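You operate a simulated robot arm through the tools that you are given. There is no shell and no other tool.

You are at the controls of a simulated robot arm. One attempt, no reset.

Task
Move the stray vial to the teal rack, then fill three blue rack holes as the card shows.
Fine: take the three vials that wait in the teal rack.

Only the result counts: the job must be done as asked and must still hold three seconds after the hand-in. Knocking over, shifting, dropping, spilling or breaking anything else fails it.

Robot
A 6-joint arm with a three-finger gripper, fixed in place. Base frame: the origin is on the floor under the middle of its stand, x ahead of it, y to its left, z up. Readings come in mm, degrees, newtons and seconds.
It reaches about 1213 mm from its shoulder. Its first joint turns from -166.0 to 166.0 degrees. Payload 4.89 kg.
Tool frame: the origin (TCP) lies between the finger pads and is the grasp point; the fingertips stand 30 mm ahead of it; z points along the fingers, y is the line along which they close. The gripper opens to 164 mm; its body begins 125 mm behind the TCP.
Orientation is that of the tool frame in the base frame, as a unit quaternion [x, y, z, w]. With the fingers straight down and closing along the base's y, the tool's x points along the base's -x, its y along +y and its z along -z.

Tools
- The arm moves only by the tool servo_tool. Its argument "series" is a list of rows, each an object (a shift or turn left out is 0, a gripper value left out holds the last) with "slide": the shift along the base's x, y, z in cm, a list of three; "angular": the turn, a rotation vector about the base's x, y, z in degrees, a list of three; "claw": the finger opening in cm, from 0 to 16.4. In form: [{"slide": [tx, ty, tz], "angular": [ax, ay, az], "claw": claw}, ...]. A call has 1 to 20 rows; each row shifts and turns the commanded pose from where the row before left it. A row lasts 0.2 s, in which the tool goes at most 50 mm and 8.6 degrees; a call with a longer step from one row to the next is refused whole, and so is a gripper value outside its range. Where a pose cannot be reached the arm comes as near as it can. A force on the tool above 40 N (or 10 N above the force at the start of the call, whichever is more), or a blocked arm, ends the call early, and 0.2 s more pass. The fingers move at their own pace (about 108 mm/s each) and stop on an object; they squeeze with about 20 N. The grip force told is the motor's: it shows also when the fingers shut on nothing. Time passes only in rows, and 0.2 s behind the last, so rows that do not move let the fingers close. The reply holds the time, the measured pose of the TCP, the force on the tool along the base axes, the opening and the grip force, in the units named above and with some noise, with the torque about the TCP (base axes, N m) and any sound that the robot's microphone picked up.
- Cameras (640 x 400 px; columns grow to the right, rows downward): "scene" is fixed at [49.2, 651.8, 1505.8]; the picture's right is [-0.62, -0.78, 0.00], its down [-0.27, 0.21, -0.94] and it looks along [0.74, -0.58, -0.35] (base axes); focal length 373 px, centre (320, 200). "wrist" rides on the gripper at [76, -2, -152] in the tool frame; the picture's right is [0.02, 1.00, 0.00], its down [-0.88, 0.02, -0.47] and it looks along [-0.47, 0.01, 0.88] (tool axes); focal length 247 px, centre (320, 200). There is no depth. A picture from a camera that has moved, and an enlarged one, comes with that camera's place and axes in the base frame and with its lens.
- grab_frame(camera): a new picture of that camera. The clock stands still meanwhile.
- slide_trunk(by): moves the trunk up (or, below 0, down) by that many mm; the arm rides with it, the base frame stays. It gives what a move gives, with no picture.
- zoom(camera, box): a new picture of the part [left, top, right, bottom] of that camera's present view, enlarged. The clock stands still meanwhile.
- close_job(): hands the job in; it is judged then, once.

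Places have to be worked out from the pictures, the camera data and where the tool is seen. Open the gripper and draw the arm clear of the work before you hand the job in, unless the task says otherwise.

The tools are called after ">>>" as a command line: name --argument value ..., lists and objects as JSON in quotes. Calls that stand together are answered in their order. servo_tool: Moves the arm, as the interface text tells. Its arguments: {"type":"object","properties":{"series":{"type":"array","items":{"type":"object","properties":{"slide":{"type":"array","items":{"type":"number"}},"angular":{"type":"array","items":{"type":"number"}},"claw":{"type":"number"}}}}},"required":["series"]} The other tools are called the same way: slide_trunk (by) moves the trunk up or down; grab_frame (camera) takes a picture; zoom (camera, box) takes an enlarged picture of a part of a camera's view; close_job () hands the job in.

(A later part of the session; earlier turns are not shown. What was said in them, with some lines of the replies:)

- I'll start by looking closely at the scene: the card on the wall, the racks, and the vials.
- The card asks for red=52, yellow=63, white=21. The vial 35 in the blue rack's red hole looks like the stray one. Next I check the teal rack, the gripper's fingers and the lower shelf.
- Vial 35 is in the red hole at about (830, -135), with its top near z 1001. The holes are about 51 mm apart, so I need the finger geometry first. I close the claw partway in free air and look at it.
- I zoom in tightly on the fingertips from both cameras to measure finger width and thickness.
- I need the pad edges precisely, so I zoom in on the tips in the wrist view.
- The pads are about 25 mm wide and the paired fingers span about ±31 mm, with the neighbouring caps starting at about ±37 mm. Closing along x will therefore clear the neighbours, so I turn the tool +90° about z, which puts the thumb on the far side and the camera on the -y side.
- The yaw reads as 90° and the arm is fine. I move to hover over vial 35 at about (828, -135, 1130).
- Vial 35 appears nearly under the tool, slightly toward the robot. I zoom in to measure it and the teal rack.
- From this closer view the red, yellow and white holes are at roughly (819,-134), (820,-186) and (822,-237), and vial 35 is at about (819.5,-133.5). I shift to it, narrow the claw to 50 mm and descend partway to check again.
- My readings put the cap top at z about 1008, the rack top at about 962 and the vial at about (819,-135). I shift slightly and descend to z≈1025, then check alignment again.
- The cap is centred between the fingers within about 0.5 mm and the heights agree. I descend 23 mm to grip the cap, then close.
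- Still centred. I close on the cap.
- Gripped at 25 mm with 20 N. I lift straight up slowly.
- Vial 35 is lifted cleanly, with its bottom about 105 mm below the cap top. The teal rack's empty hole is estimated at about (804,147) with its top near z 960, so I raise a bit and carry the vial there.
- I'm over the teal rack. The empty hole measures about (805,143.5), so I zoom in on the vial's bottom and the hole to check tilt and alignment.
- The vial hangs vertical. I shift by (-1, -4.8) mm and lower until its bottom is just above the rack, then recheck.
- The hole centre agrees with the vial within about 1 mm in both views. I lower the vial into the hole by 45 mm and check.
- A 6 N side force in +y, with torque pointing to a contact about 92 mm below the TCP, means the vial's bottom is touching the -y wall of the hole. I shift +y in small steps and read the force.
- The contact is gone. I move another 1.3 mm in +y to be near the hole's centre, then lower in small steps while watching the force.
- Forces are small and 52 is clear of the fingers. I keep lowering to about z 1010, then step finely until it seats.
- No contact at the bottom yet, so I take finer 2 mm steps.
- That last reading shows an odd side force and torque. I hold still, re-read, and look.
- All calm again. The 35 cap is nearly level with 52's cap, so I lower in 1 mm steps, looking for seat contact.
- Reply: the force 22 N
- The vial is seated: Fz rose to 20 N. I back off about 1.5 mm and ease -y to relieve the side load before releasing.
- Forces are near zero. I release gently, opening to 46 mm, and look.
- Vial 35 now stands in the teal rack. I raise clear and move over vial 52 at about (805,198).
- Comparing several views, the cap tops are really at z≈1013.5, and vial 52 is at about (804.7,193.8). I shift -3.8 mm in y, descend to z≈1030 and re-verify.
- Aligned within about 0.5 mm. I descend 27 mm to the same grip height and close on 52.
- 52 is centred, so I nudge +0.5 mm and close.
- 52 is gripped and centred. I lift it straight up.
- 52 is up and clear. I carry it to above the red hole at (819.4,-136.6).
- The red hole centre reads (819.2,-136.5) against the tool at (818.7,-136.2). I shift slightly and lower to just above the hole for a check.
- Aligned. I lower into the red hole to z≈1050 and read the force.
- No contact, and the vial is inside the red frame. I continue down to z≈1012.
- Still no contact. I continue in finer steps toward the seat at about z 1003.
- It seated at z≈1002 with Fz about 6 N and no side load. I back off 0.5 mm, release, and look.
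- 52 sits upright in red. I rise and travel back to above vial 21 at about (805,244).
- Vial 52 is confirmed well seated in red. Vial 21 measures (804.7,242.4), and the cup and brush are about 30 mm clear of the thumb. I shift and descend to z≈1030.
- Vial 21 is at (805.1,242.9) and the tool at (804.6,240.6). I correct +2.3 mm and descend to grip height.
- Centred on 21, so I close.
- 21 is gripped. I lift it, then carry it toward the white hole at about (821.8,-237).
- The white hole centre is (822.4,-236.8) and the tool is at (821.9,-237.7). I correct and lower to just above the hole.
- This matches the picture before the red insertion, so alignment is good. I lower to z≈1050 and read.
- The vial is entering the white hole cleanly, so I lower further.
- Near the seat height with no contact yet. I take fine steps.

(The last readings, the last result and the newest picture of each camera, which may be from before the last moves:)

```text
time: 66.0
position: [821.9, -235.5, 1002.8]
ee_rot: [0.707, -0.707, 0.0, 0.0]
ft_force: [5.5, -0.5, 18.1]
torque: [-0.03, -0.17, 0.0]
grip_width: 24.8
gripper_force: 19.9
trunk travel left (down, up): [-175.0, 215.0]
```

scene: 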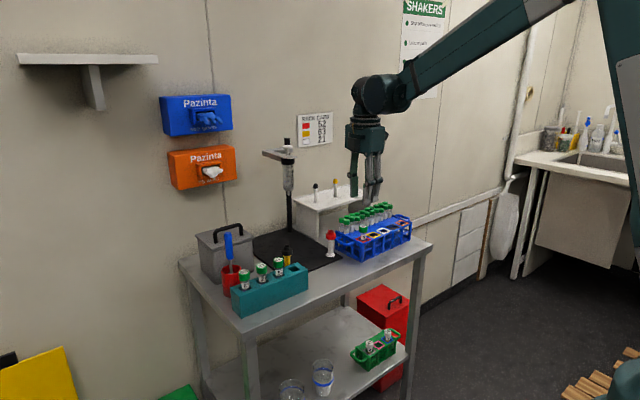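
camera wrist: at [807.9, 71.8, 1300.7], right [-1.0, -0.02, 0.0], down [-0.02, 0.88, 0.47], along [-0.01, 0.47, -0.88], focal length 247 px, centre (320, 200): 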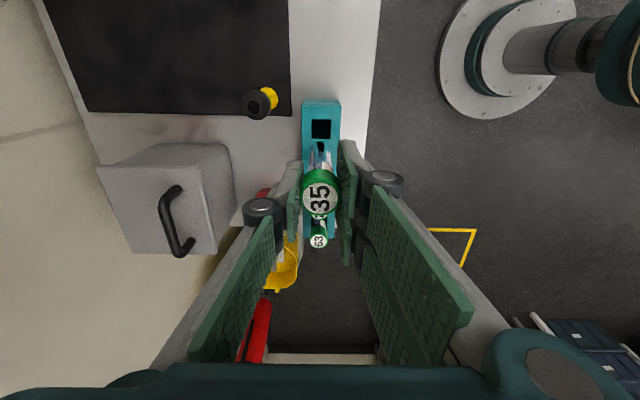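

21 is seated (Fz 18 N). I ease up about 1 mm, release and look.

>>> servo_tool --series '[{"slide": [0, 0, 0.11]}, {}, {"claw": 2.8}, {"claw": 3.4}, {"claw": 4.0}, {"claw": 4.6}, {}]'

>>> zoom --camera "wrist" --box '[240, 80, 400, 250]'

>>> zoom --camera "scene" --box '[335, 175, 415, 265]'

```text
time: 67.6
position: [822.6, -234.5, 1003.3]
ee_rot: [0.707, -0.707, 0.0, 0.0]
ft_force: [0.2, 0.0, -1.2]
torque: [0.02, 0.01, -0.04]
grip_width: 46.1
gripper_force: 0.0
trunk travel left (down, up): [-175.0, 215.0]
```

```text
2.35 times, centred on (320, 165) of wrist
camera zoom: at [824.1, -311.9, 1155.6], right [-1.0, -0.02, 0.0], down [-0.02, 0.88, 0.47], along [-0.01, 0.47, -0.88], focal length 581 px, centre (320, 282)
```

zoom: 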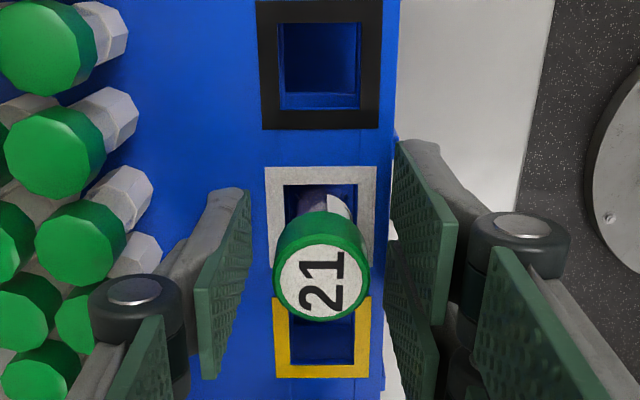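

```text
4.44 times, centred on (375, 220) of scene
camera zoom: at [49.2, 651.8, 1505.8], right [-0.62, -0.78, 0.0], down [-0.27, 0.21, -0.94], along [0.74, -0.58, -0.35], focal length 1658 px, centre (76, 111)
```

zoom: 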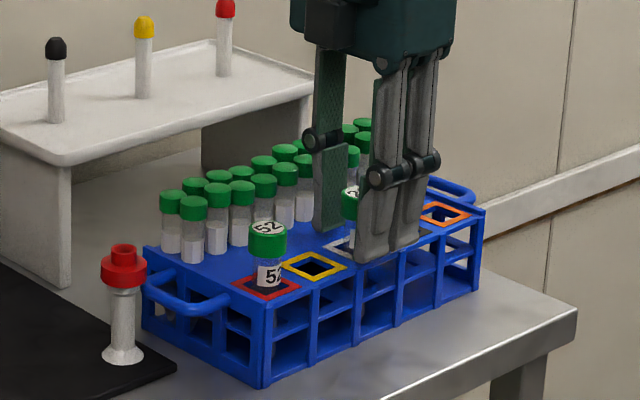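

21 is upright in white. I rise and travel to vial 63 at about (805,292.5).

>>> servo_tool --series '[{"slide": [0, 0, 1.0]}, {"slide": [0, 0, 2.5]}, {"slide": [0, 0, 2.5]}, {"slide": [0, 1.5, 1.2]}, {"slide": [-0.1, 3.3, 0]}, {"slide": [-0.1, 3.3, 0]}, {"slide": [-0.1, 3.3, 0]}, {"slide": [-0.1, 3.3, 0]}, {"slide": [-0.1, 3.3, 0]}, {"slide": [-0.1, 3.3, 0]}, {"slide": [-0.1, 3.3, 0]}, {"slide": [-0.1, 3.3, 0]}, {"slide": [-0.1, 3.3, 0]}, {"slide": [-0.1, 3.3, 0]}, {"slide": [-0.1, 3.3, 0]}, {"slide": [-0.1, 3.3, 0]}, {}]'

>>> servo_tool --series '[{"slide": [-0.1, 3.3, 0]}, {"slide": [-0.15, 3.3, 0]}, {"slide": [-0.15, 3.3, 0]}, {"slide": [-0.1, 1.8, 0]}, {}, {}]'

>>> zoom --camera "wrist" --box '[220, 50, 420, 250]'

>>> zoom --camera "scene" --box '[200, 180, 310, 305]'

>>> zoom --camera "scene" --box '[320, 195, 430, 270]'

```text
time: 71.2
position: [810.7, 176.0, 1074.5]
ee_rot: [-0.707, 0.707, -0.001, 0.0]
ft_force: [-0.2, 1.1, -0.7]
torque: [-0.02, -0.01, -0.02]
grip_width: 45.9
gripper_force: 0.1
trunk travel left (down, up): [-175.0, 215.0]
```

```text
time: 72.6
position: [804.9, 292.6, 1076.1]
ee_rot: [0.707, -0.707, 0.0, 0.0]
ft_force: [0.4, -0.8, 0.8]
torque: [-0.03, 0.03, 0.01]
grip_width: 45.9
gripper_force: 0.0
trunk travel left (down, up): [-175.0, 215.0]
```

```text
2.00 times, centred on (320, 150) of wrist
camera zoom: at [807.1, 216.5, 1227.9], right [-1.0, -0.02, 0.0], down [-0.02, 0.88, 0.47], along [-0.01, 0.47, -0.88], focal length 494 px, centre (320, 300)
```

zoom: 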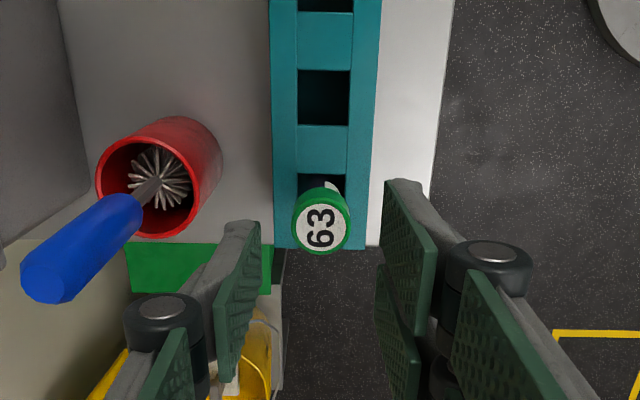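

```text
3.20 times, centred on (255, 242) of scene
camera zoom: at [49.2, 651.8, 1505.8], right [-0.62, -0.78, 0.0], down [-0.27, 0.21, -0.94], along [0.74, -0.58, -0.35], focal length 1194 px, centre (528, 64)
```

zoom: 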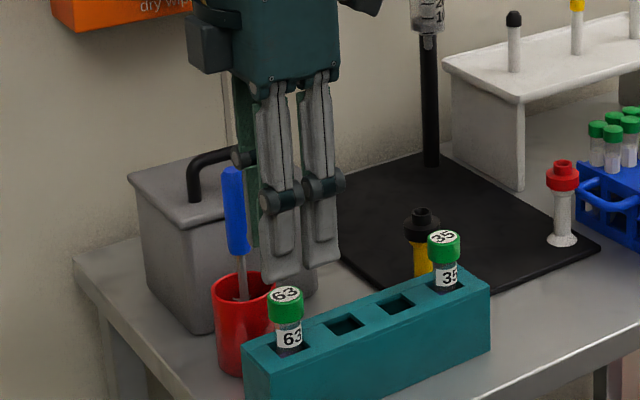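

```text
5.33 times, centred on (375, 232) of scene
camera zoom: at [49.2, 651.8, 1505.8], right [-0.62, -0.78, 0.0], down [-0.27, 0.21, -0.94], along [0.74, -0.58, -0.35], focal length 1990 px, centre (27, 27)
```

zoom: 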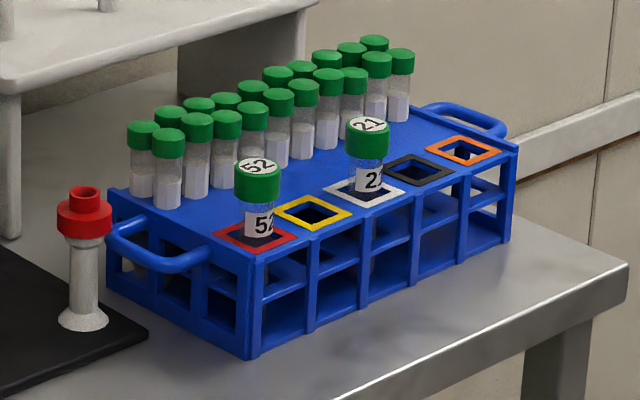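

Vial 63 is at (805.4,293.3), nearly under the tool, and the brush handle surface at x≈883 is well clear. I descend to z≈1030 to check.

>>> servo_tool --series '[{"slide": [0.02, 0.07, -1.2]}, {"slide": [0, 0, -1.7]}, {"slide": [0, 0, -1.7]}, {}, {}]'

>>> zoom --camera "wrist" --box '[220, 60, 420, 250]'

>>> zoom --camera "scene" --box '[200, 190, 300, 305]'

```text
time: 73.8
position: [805.4, 293.3, 1029.3]
ee_rot: [0.707, -0.707, 0.0, 0.0]
ft_force: [0.7, -0.3, 0.0]
torque: [-0.03, -0.01, -0.03]
grip_width: 45.9
gripper_force: 0.1
trunk travel left (down, up): [-175.0, 215.0]
```

```text
2.11 times, centred on (320, 155) of wrist
camera zoom: at [807.4, 216.0, 1181.3], right [-1.0, -0.02, 0.0], down [-0.02, 0.88, 0.47], along [-0.01, 0.47, -0.88], focal length 520 px, centre (320, 295)
```

zoom: 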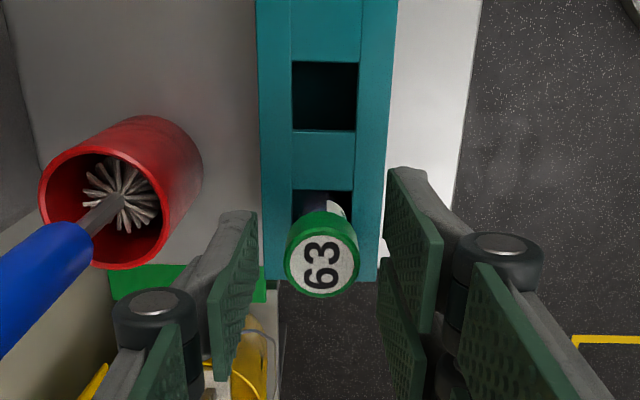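

```text
3.48 times, centred on (250, 248) of scene
camera zoom: at [49.2, 651.8, 1505.8], right [-0.62, -0.78, 0.0], down [-0.27, 0.21, -0.94], along [0.74, -0.58, -0.35], focal length 1298 px, centre (564, 35)
```

zoom: 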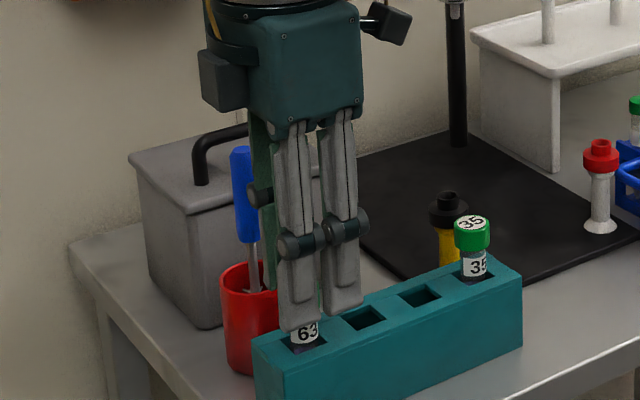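

63 is at (805.2,293.5). I correct +1.4 mm in y and descend to grip height.

>>> servo_tool --series '[{"slide": [-0.02, 0.14, 0]}, {}, {"slide": [0, 0, -0.8]}, {"slide": [0, 0, -0.9]}, {"slide": [0, 0, -0.9]}, {}]'

>>> zoom --camera "wrist" --box '[240, 80, 400, 250]'

>>> zoom --camera "scene" --box '[200, 190, 300, 305]'

```text
time: 75.2
position: [804.9, 295.2, 1003.4]
ee_rot: [0.707, -0.707, 0.0, 0.0]
ft_force: [-0.5, -0.1, 0.3]
torque: [0.04, 0.05, -0.01]
grip_width: 46.1
gripper_force: 0.0
trunk travel left (down, up): [-175.0, 215.0]
```

```text
2.35 times, centred on (320, 165) of wrist
camera zoom: at [806.9, 218.2, 1155.5], right [-1.0, -0.02, 0.0], down [-0.02, 0.88, 0.47], along [-0.01, 0.47, -0.88], focal length 581 px, centre (320, 282)
```

zoom: 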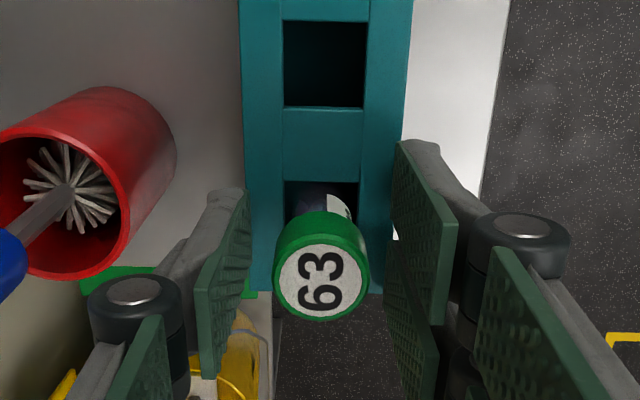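

```text
3.48 times, centred on (250, 248) of scene
camera zoom: at [49.2, 651.8, 1505.8], right [-0.62, -0.78, 0.0], down [-0.27, 0.21, -0.94], along [0.74, -0.58, -0.35], focal length 1298 px, centre (564, 35)
```

zoom: 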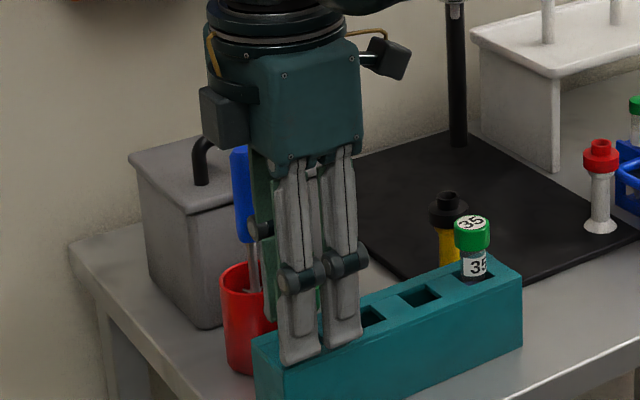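

Centred within about 0.8 mm. I nudge -0.6 mm and close on 63.

>>> servo_tool --series '[{"slide": [0, -0.06, 0]}, {}, {"claw": 3.2}, {"claw": 2.0}, {"claw": 2.0}, {"claw": 2.0}, {"claw": 2.0}]'

>>> zoom --camera "wrist" --box '[240, 80, 400, 250]'

```text
time: 76.8
position: [805.5, 293.4, 1002.1]
ee_rot: [0.707, -0.707, 0.002, 0.0]
ft_force: [-0.8, 0.0, -0.3]
torque: [0.01, -0.01, -0.02]
grip_width: 24.8
gripper_force: 20.3
trunk travel left (down, up): [-175.0, 215.0]
```

```text
2.35 times, centred on (320, 165) of wrist
camera zoom: at [807.0, 217.4, 1155.4], right [-1.0, -0.02, 0.0], down [-0.02, 0.88, 0.47], along [-0.01, 0.47, -0.88], focal length 581 px, centre (320, 282)
```

zoom: 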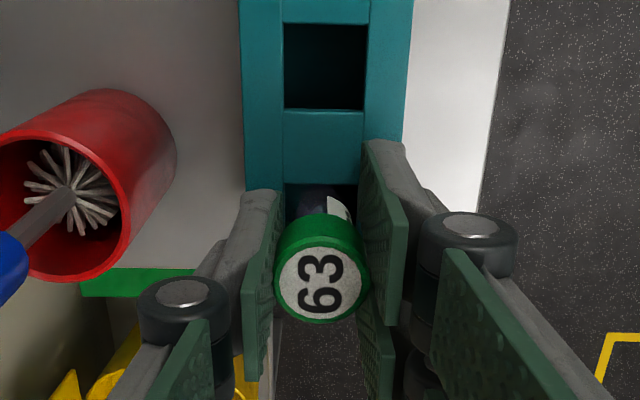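

63 is gripped and centred. I lift it and carry it toward the yellow hole at about (820.8,-186.7).

>>> servo_tool --series '[{"slide": [0, 0, 0.8]}, {"slide": [0, 0, 1.2]}, {"slide": [0, 0, 2.0]}, {"slide": [0, 0, 2.0]}, {"slide": [0, 0, 2.0]}, {"slide": [0, 0, 2.0]}, {"slide": [0, 0, 2.2]}, {"slide": [0, 0, 2.3]}, {}]'

>>> servo_tool --series '[{"slide": [0.1, -1.5, 0]}, {"slide": [0.1, -2.9, 0]}, {"slide": [0.1, -2.9, 0]}, {"slide": [0.1, -2.9, 0]}, {"slide": [0.1, -2.9, 0]}, {"slide": [0.1, -2.9, 0]}, {"slide": [0.1, -2.9, 0]}, {"slide": [0.1, -2.9, 0]}, {"slide": [0.1, -2.9, 0]}, {"slide": [0.1, -2.9, 0]}, {"slide": [0.1, -2.9, 0]}, {"slide": [0.1, -2.9, 0]}, {"slide": [0.1, -2.9, 0]}, {"slide": [0.1, -2.9, 0]}, {"slide": [0.1, -2.9, 0]}, {"slide": [0.08, -2.9, 0]}, {"slide": [0, -2.2, 0]}, {"slide": [0, -0.81, 0]}, {}, {}]'

>>> zoom --camera "wrist" --box '[240, 50, 400, 220]'

>>> zoom --camera "scene" --box '[320, 145, 430, 265]'

```text
time: 78.8
position: [806.5, 294.6, 1146.6]
ee_rot: [-0.707, 0.707, 0.0, -0.001]
ft_force: [0.3, 0.1, 0.3]
torque: [0.03, -0.02, -0.03]
grip_width: 24.5
gripper_force: 19.9
trunk travel left (down, up): [-175.0, 215.0]
```

```text
time: 83.0
position: [822.4, -186.6, 1147.3]
ee_rot: [0.707, -0.707, 0.0, -0.001]
ft_force: [0.2, -0.4, 0.0]
torque: [0.01, 0.03, 0.0]
grip_width: 24.7
gripper_force: 19.9
trunk travel left (down, up): [-175.0, 215.0]
```

```text
2.35 times, centred on (320, 135) of wrist
camera zoom: at [822.6, -263.3, 1300.3], right [-1.0, -0.02, 0.0], down [-0.02, 0.88, 0.47], along [-0.01, 0.47, -0.88], focal length 581 px, centre (320, 353)
```

zoom: 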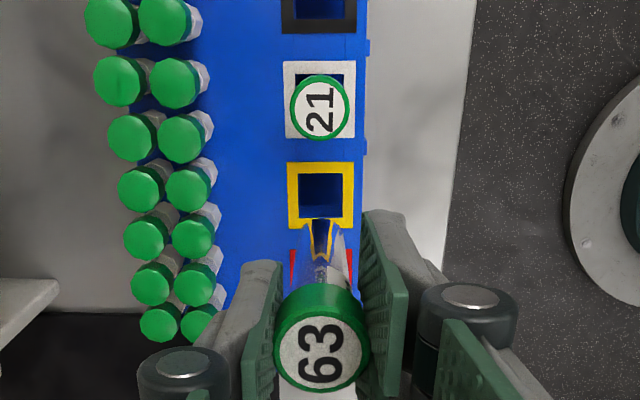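

```text
3.33 times, centred on (375, 205) of scene
camera zoom: at [49.2, 651.8, 1505.8], right [-0.62, -0.78, 0.0], down [-0.27, 0.21, -0.94], along [0.74, -0.58, -0.35], focal length 1243 px, centre (137, 183)
```

zoom: 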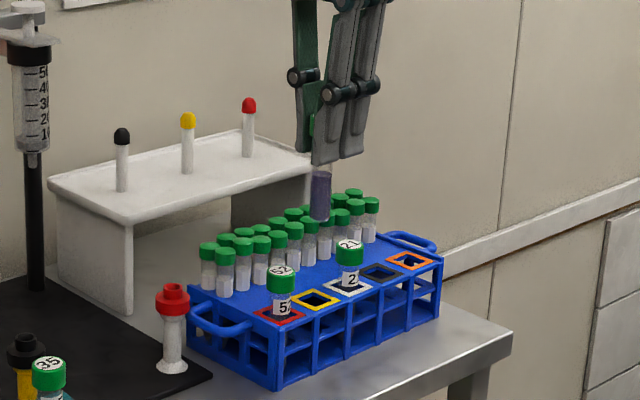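

The yellow hole centre is (820.8,-186.7) and the tool is at (820.6,-187.3). I correct and lower to just above.

>>> servo_tool --series '[{"slide": [0.03, 0.06, -1.5]}, {"slide": [0, 0, -2.0]}, {"slide": [0, 0, -1.9]}, {}, {}]'

>>> zoom --camera "wrist" --box '[240, 50, 400, 220]'

>>> zoom --camera "scene" --box '[335, 165, 425, 265]'

```text
time: 84.2
position: [822.6, -184.7, 1093.5]
ee_rot: [-0.707, 0.707, 0.0, 0.0]
ft_force: [0.3, -1.3, -0.7]
torque: [0.06, 0.0, 0.0]
grip_width: 24.9
gripper_force: 19.8
trunk travel left (down, up): [-175.0, 215.0]
```

```text
2.35 times, centred on (320, 135) of wrist
camera zoom: at [822.8, -262.4, 1246.4], right [-1.0, -0.02, 0.0], down [-0.02, 0.88, 0.47], along [-0.01, 0.47, -0.88], focal length 581 px, centre (320, 353)
```

zoom: 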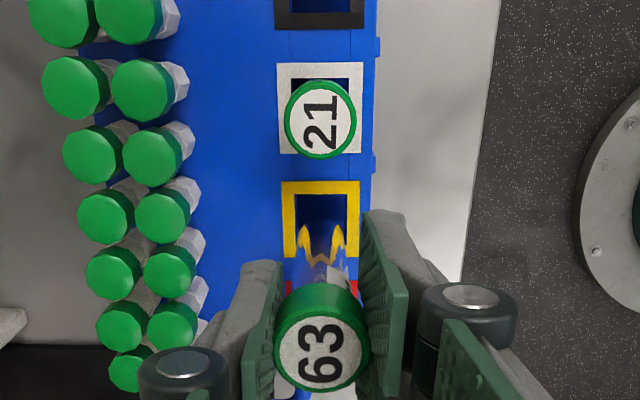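

```text
4.00 times, centred on (380, 215) of scene
camera zoom: at [49.2, 651.8, 1505.8], right [-0.62, -0.78, 0.0], down [-0.27, 0.21, -0.94], along [0.74, -0.58, -0.35], focal length 1492 px, centre (80, 140)
```

zoom: 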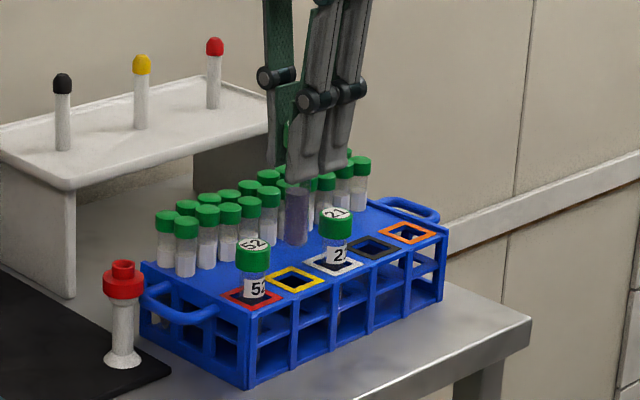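

Aligned. I lower to z≈1050 and check clearances to 52 and 21.

>>> servo_tool --series '[{"slide": [0, 0, -1.2]}, {"slide": [0, 0, -1.2]}, {"slide": [0, 0, -1.0]}, {"slide": [0, 0, -1.0]}, {}]'

>>> zoom --camera "wrist" --box '[240, 60, 400, 230]'

>>> zoom --camera "scene" --box '[335, 175, 415, 265]'

```text
time: 85.4
position: [821.1, -185.5, 1049.9]
ee_rot: [-0.707, 0.707, 0.0, 0.0]
ft_force: [1.0, 0.2, 0.2]
torque: [0.0, 0.0, 0.01]
grip_width: 24.5
gripper_force: 19.8
trunk travel left (down, up): [-175.0, 215.0]
```

```text
2.35 times, centred on (320, 145) of wrist
camera zoom: at [822.6, -262.0, 1202.5], right [-1.0, -0.02, 0.0], down [-0.02, 0.88, 0.47], along [-0.01, 0.47, -0.88], focal length 581 px, centre (320, 329)
```

zoom: 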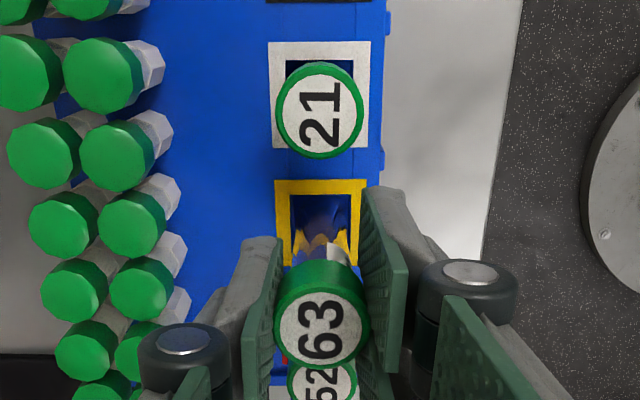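

```text
4.44 times, centred on (375, 220) of scene
camera zoom: at [49.2, 651.8, 1505.8], right [-0.62, -0.78, 0.0], down [-0.27, 0.21, -0.94], along [0.74, -0.58, -0.35], focal length 1658 px, centre (76, 111)
```

zoom: 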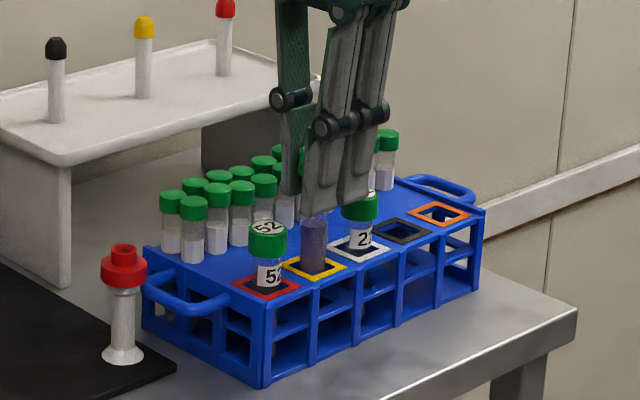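

The vial is in the yellow hole with no force, and the neighbouring caps are outside the pads' span. I continue down carefully.

>>> servo_tool --series '[{"slide": [0, -0.04, -0.8]}, {"slide": [0, 0, -0.8]}, {"slide": [0, 0, -0.8]}, {}]'

>>> zoom --camera "scene" --box '[335, 175, 415, 265]'

>>> zoom --camera "wrist" --box '[240, 70, 400, 240]'

```text
time: 86.4
position: [820.6, -185.3, 1026.0]
ee_rot: [0.707, -0.707, 0.0, 0.0]
ft_force: [0.4, 0.0, -0.1]
torque: [0.04, 0.03, 0.05]
grip_width: 24.7
gripper_force: 20.2
trunk travel left (down, up): [-175.0, 215.0]
```

```text
4.44 times, centred on (375, 220) of scene
camera zoom: at [49.2, 651.8, 1505.8], right [-0.62, -0.78, 0.0], down [-0.27, 0.21, -0.94], along [0.74, -0.58, -0.35], focal length 1658 px, centre (76, 111)
```

zoom: 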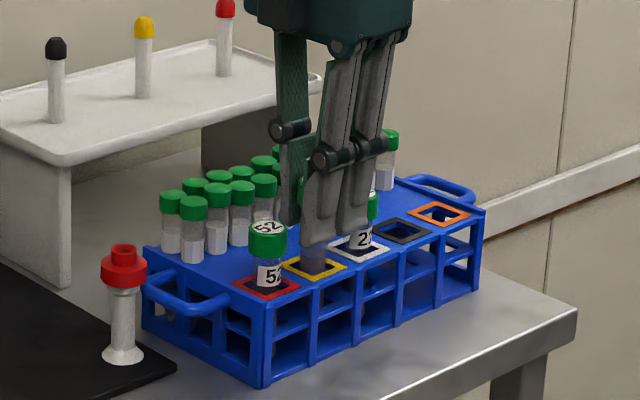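

```text
2.35 times, centred on (320, 155) of wrist
camera zoom: at [822.4, -262.3, 1178.5], right [-1.0, -0.02, 0.0], down [-0.02, 0.88, 0.47], along [-0.01, 0.47, -0.88], focal length 581 px, centre (320, 306)
```

zoom: 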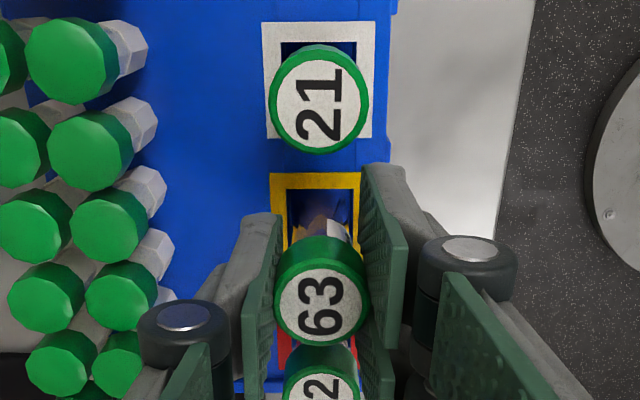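

Both neighbours are clear of the pads by at least 4 mm. I continue lowering with force checks.

>>> servo_tool --series '[{"slide": [0, -0.05, -0.7]}, {"slide": [0, 0, -0.6]}, {}]'

>>> servo_tool --series '[{"slide": [0, 0, -0.3]}, {"slide": [0, 0, -0.3]}, {}]'

>>> servo_tool --series '[{"slide": [0, 0, -0.15]}, {}]'

```text
time: 87.2
position: [821.1, -186.1, 1012.7]
ee_rot: [-0.707, 0.707, 0.0, -0.001]
ft_force: [-1.3, 0.1, -0.6]
torque: [-0.01, 0.0, 0.0]
grip_width: 24.7
gripper_force: 20.5
trunk travel left (down, up): [-175.0, 215.0]
```

```text
time: 88.0
position: [820.8, -186.3, 1006.2]
ee_rot: [-0.707, 0.707, 0.0, 0.0]
ft_force: [0.5, 0.2, -0.4]
torque: [0.0, 0.01, -0.01]
grip_width: 24.7
gripper_force: 19.8
trunk travel left (down, up): [-175.0, 215.0]
```

```text
time: 88.6
position: [820.6, -185.4, 1006.9]
ee_rot: [-0.707, 0.707, 0.0, 0.001]
ft_force: [0.4, -0.2, -0.1]
torque: [0.0, -0.01, 0.01]
grip_width: 24.7
gripper_force: 20.2
trunk travel left (down, up): [-175.0, 215.0]
```

No contact yet, so I take the final fine steps to seat it.

>>> servo_tool --series '[{"slide": [0, 0, -0.1]}, {}]'

>>> servo_tool --series '[{"slide": [0, 0, -0.1]}, {}]'

>>> servo_tool --series '[{"slide": [0, 0, -0.07]}, {}]'

```text
time: 89.2
position: [821.9, -186.6, 1003.8]
ee_rot: [0.707, -0.707, 0.0, 0.0]
ft_force: [0.3, -0.2, 0.1]
torque: [0.01, 0.0, -0.02]
grip_width: 24.5
gripper_force: 20.1
trunk travel left (down, up): [-175.0, 215.0]
```

```text
time: 89.8
position: [821.8, -186.4, 1002.7]
ee_rot: [-0.707, 0.707, -0.001, 0.0]
ft_force: [-0.6, 0.6, -0.7]
torque: [-0.08, -0.06, 0.01]
grip_width: 24.8
gripper_force: 20.1
trunk travel left (down, up): [-175.0, 215.0]
```

```text
time: 90.4
position: [821.2, -186.7, 1002.6]
ee_rot: [-0.707, 0.707, -0.001, 0.0]
ft_force: [-4.0, 1.1, 1.7]
torque: [0.0, 0.12, 0.02]
grip_width: 24.6
gripper_force: 20.0
trunk travel left (down, up): [-175.0, 215.0]
```

>>> servo_tool --series '[{"slide": [0, 0, -0.05]}, {}]'

>>> zoom --camera "wrist" --box '[240, 80, 400, 250]'

```text
time: 91.0
position: [820.7, -186.4, 1002.9]
ee_rot: [0.707, -0.707, 0.001, 0.0]
ft_force: [-0.4, 0.1, 9.2]
torque: [0.01, 0.0, -0.03]
grip_width: 24.5
gripper_force: 19.1
trunk travel left (down, up): [-175.0, 215.0]
```

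```text
2.35 times, centred on (320, 165) of wrist
camera zoom: at [822.7, -262.9, 1155.4], right [-1.0, -0.02, 0.0], down [-0.02, 0.88, 0.47], along [-0.01, 0.47, -0.88], focal length 581 px, centre (320, 282)
```

zoom: 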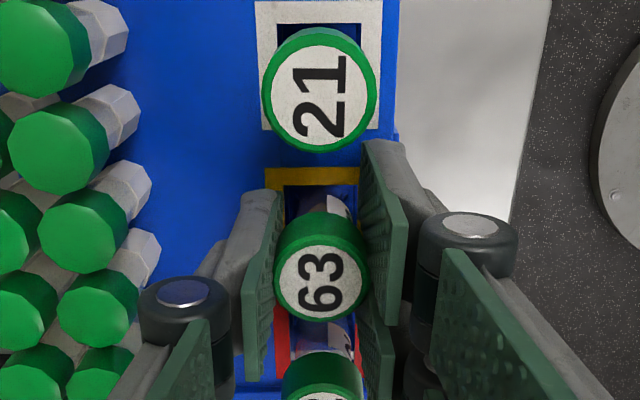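

63 is seated (Fz about 9 N, no side load). I ease up slightly, release and check.

>>> servo_tool --series '[{"slide": [0, 0, 0.07]}, {}, {"claw": 2.8}, {"claw": 3.4}, {"claw": 4.0}, {"claw": 4.6}, {}]'

>>> zoom --camera "wrist" --box '[240, 80, 400, 250]'

>>> zoom --camera "scene" --box '[335, 175, 415, 265]'

```text
time: 92.6
position: [822.1, -185.3, 1001.6]
ee_rot: [-0.707, 0.707, 0.0, 0.0]
ft_force: [-0.2, -0.4, 0.0]
torque: [-0.02, -0.01, -0.01]
grip_width: 46.0
gripper_force: 0.1
trunk travel left (down, up): [-175.0, 215.0]
```

```text
2.35 times, centred on (320, 165) of wrist
camera zoom: at [823.1, -262.8, 1155.3], right [-1.0, -0.02, 0.0], down [-0.02, 0.88, 0.47], along [-0.01, 0.47, -0.88], focal length 581 px, centre (320, 282)
```

zoom: 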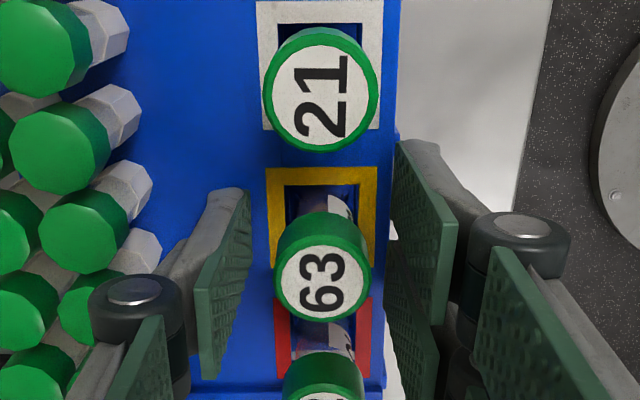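

```text
4.44 times, centred on (375, 220) of scene
camera zoom: at [49.2, 651.8, 1505.8], right [-0.62, -0.78, 0.0], down [-0.27, 0.21, -0.94], along [0.74, -0.58, -0.35], focal length 1658 px, centre (76, 111)
```

zoom: 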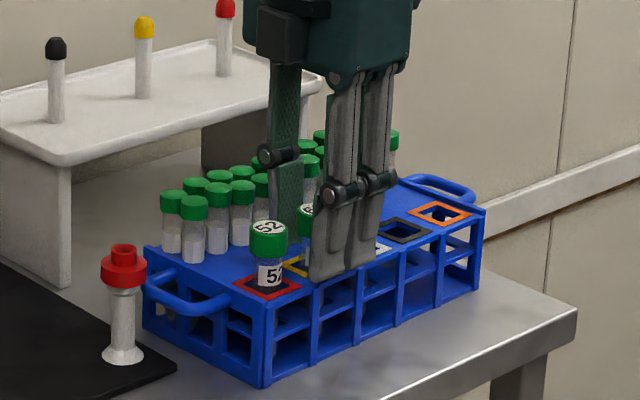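

Released, with everything upright. I rise straight up and draw the arm back clear of the table, then take a final look.

>>> servo_tool --series '[{"slide": [0, 0, 1.0]}, {"slide": [0, 0, 2.0]}, {"slide": [0, 0, 3.0]}, {"slide": [0, 0, 3.0]}, {"slide": [0, 0, 4.0]}, {"slide": [-2.0, 0, 3.0]}, {"slide": [-4.0, 0, 0]}, {"slide": [-4.0, 0, 0]}, {"slide": [-4.0, 0, 0]}, {"slide": [-4.0, 0, 0]}, {"slide": [-3.0, 0, 0]}, {}, {}]'

>>> grab_frame --camera "scene"

>>> zoom --camera "scene" --box '[320, 195, 430, 270]'

>>> zoom --camera "scene" --box '[200, 200, 330, 320]'

>>> zoom --camera "scene" --box '[180, 160, 440, 330]'

```text
time: 95.4
position: [609.6, -185.5, 1162.3]
ee_rot: [-0.707, 0.707, 0.0, 0.001]
ft_force: [-1.5, -1.0, -0.1]
torque: [0.0, -0.05, 0.0]
grip_width: 45.8
gripper_force: 0.1
trunk travel left (down, up): [-175.0, 215.0]
```

```text
taken
```

scene: 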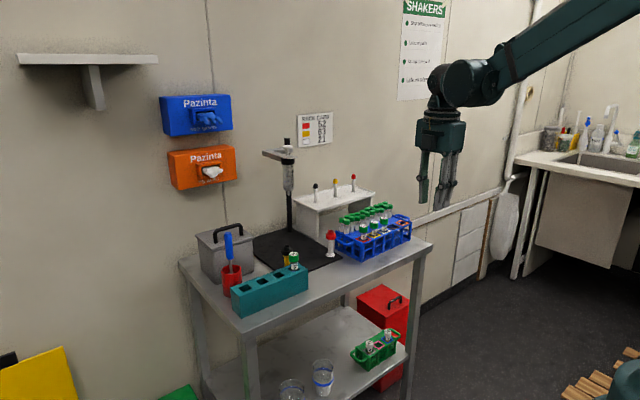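

```text
5.33 times, centred on (375, 232) of scene
camera zoom: at [49.2, 651.8, 1505.8], right [-0.62, -0.78, 0.0], down [-0.27, 0.21, -0.94], along [0.74, -0.58, -0.35], focal length 1990 px, centre (27, 27)
```

zoom: 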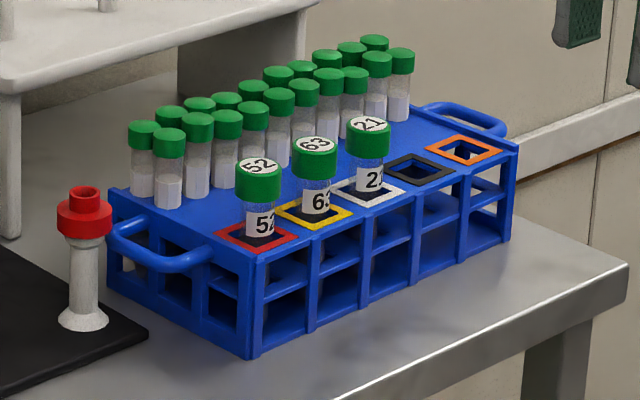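

```text
3.33 times, centred on (265, 260) of scene
camera zoom: at [49.2, 651.8, 1505.8], right [-0.62, -0.78, 0.0], down [-0.27, 0.21, -0.94], along [0.74, -0.58, -0.35], focal length 1243 px, centre (503, 0)
```

zoom: 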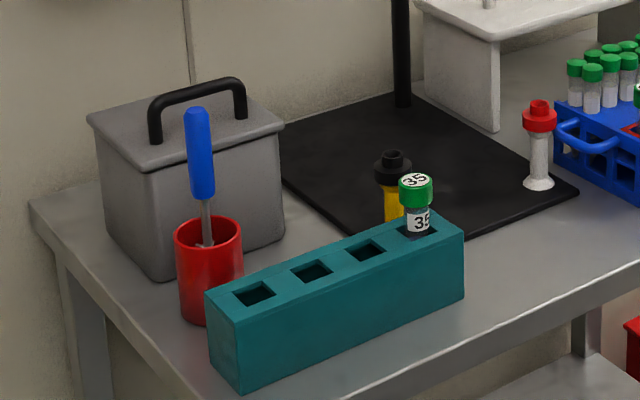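

```text
2.35 times, centred on (310, 245) of scene
camera zoom: at [49.2, 651.8, 1505.8], right [-0.62, -0.78, 0.0], down [-0.27, 0.21, -0.94], along [0.74, -0.58, -0.35], focal length 878 px, centre (344, 94)
```

zoom: 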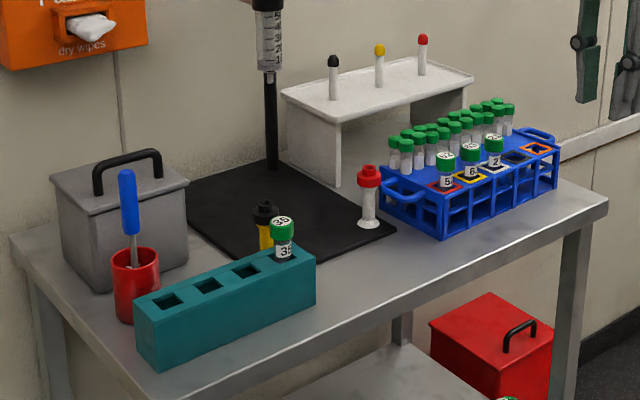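

The final pictures show red=52, yellow=63 and white=21, with 35 upright in the teal rack and the racks where they were. I open the gripper fully, clear of everything, before handing in.

>>> servo_tool --series '[{"claw": 10.0}, {"claw": 16.4}, {}, {}, {}]'

>>> grab_frame --camera "scene"

```text
time: 96.6
position: [611.2, -186.6, 1163.2]
ee_rot: [-0.707, 0.707, 0.0, -0.001]
ft_force: [-0.1, -0.3, 0.5]
torque: [-0.02, -0.03, 0.03]
grip_width: 164.0
gripper_force: 0.1
trunk travel left (down, up): [-175.0, 215.0]
```

```text
taken
```

scene: 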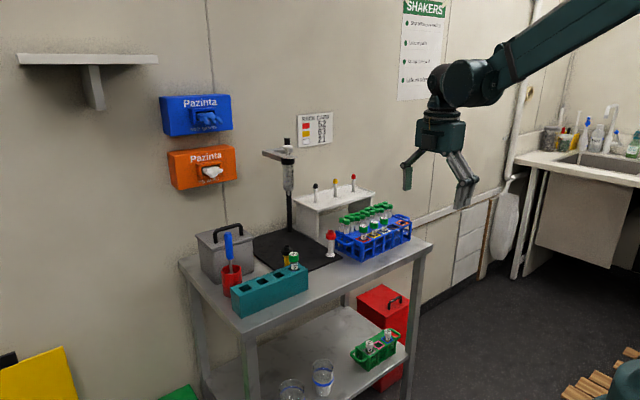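

The gripper is open, the arm is clear of the table and all vials are in place. I hand the job in.

>>> close_job

```text
The job is handed in.
```

The stray vial (35) now stands in the teal rack, and the three blue rack holes are filled as the card shows. I have handed the job in but have not been given a verdict.

| Hole | Vial |
|---|---|
| Red | 52 |
| Yellow | 63 |
| White | 21 |

Vial 35 had been sitting in the red hole of the blue rack, so I moved it out first. It now sits in the teal rack hole that started empty.

While I was lowering 35 into the teal rack it touched the hole wall at about 6 N, and seating it peaked near 20 N. The other three went in with little side force. In the final pictures all four vials were upright, and I could see nothing else knocked over or shifted. The gripper was fully open and the arm drawn back clear of the table before I handed in.
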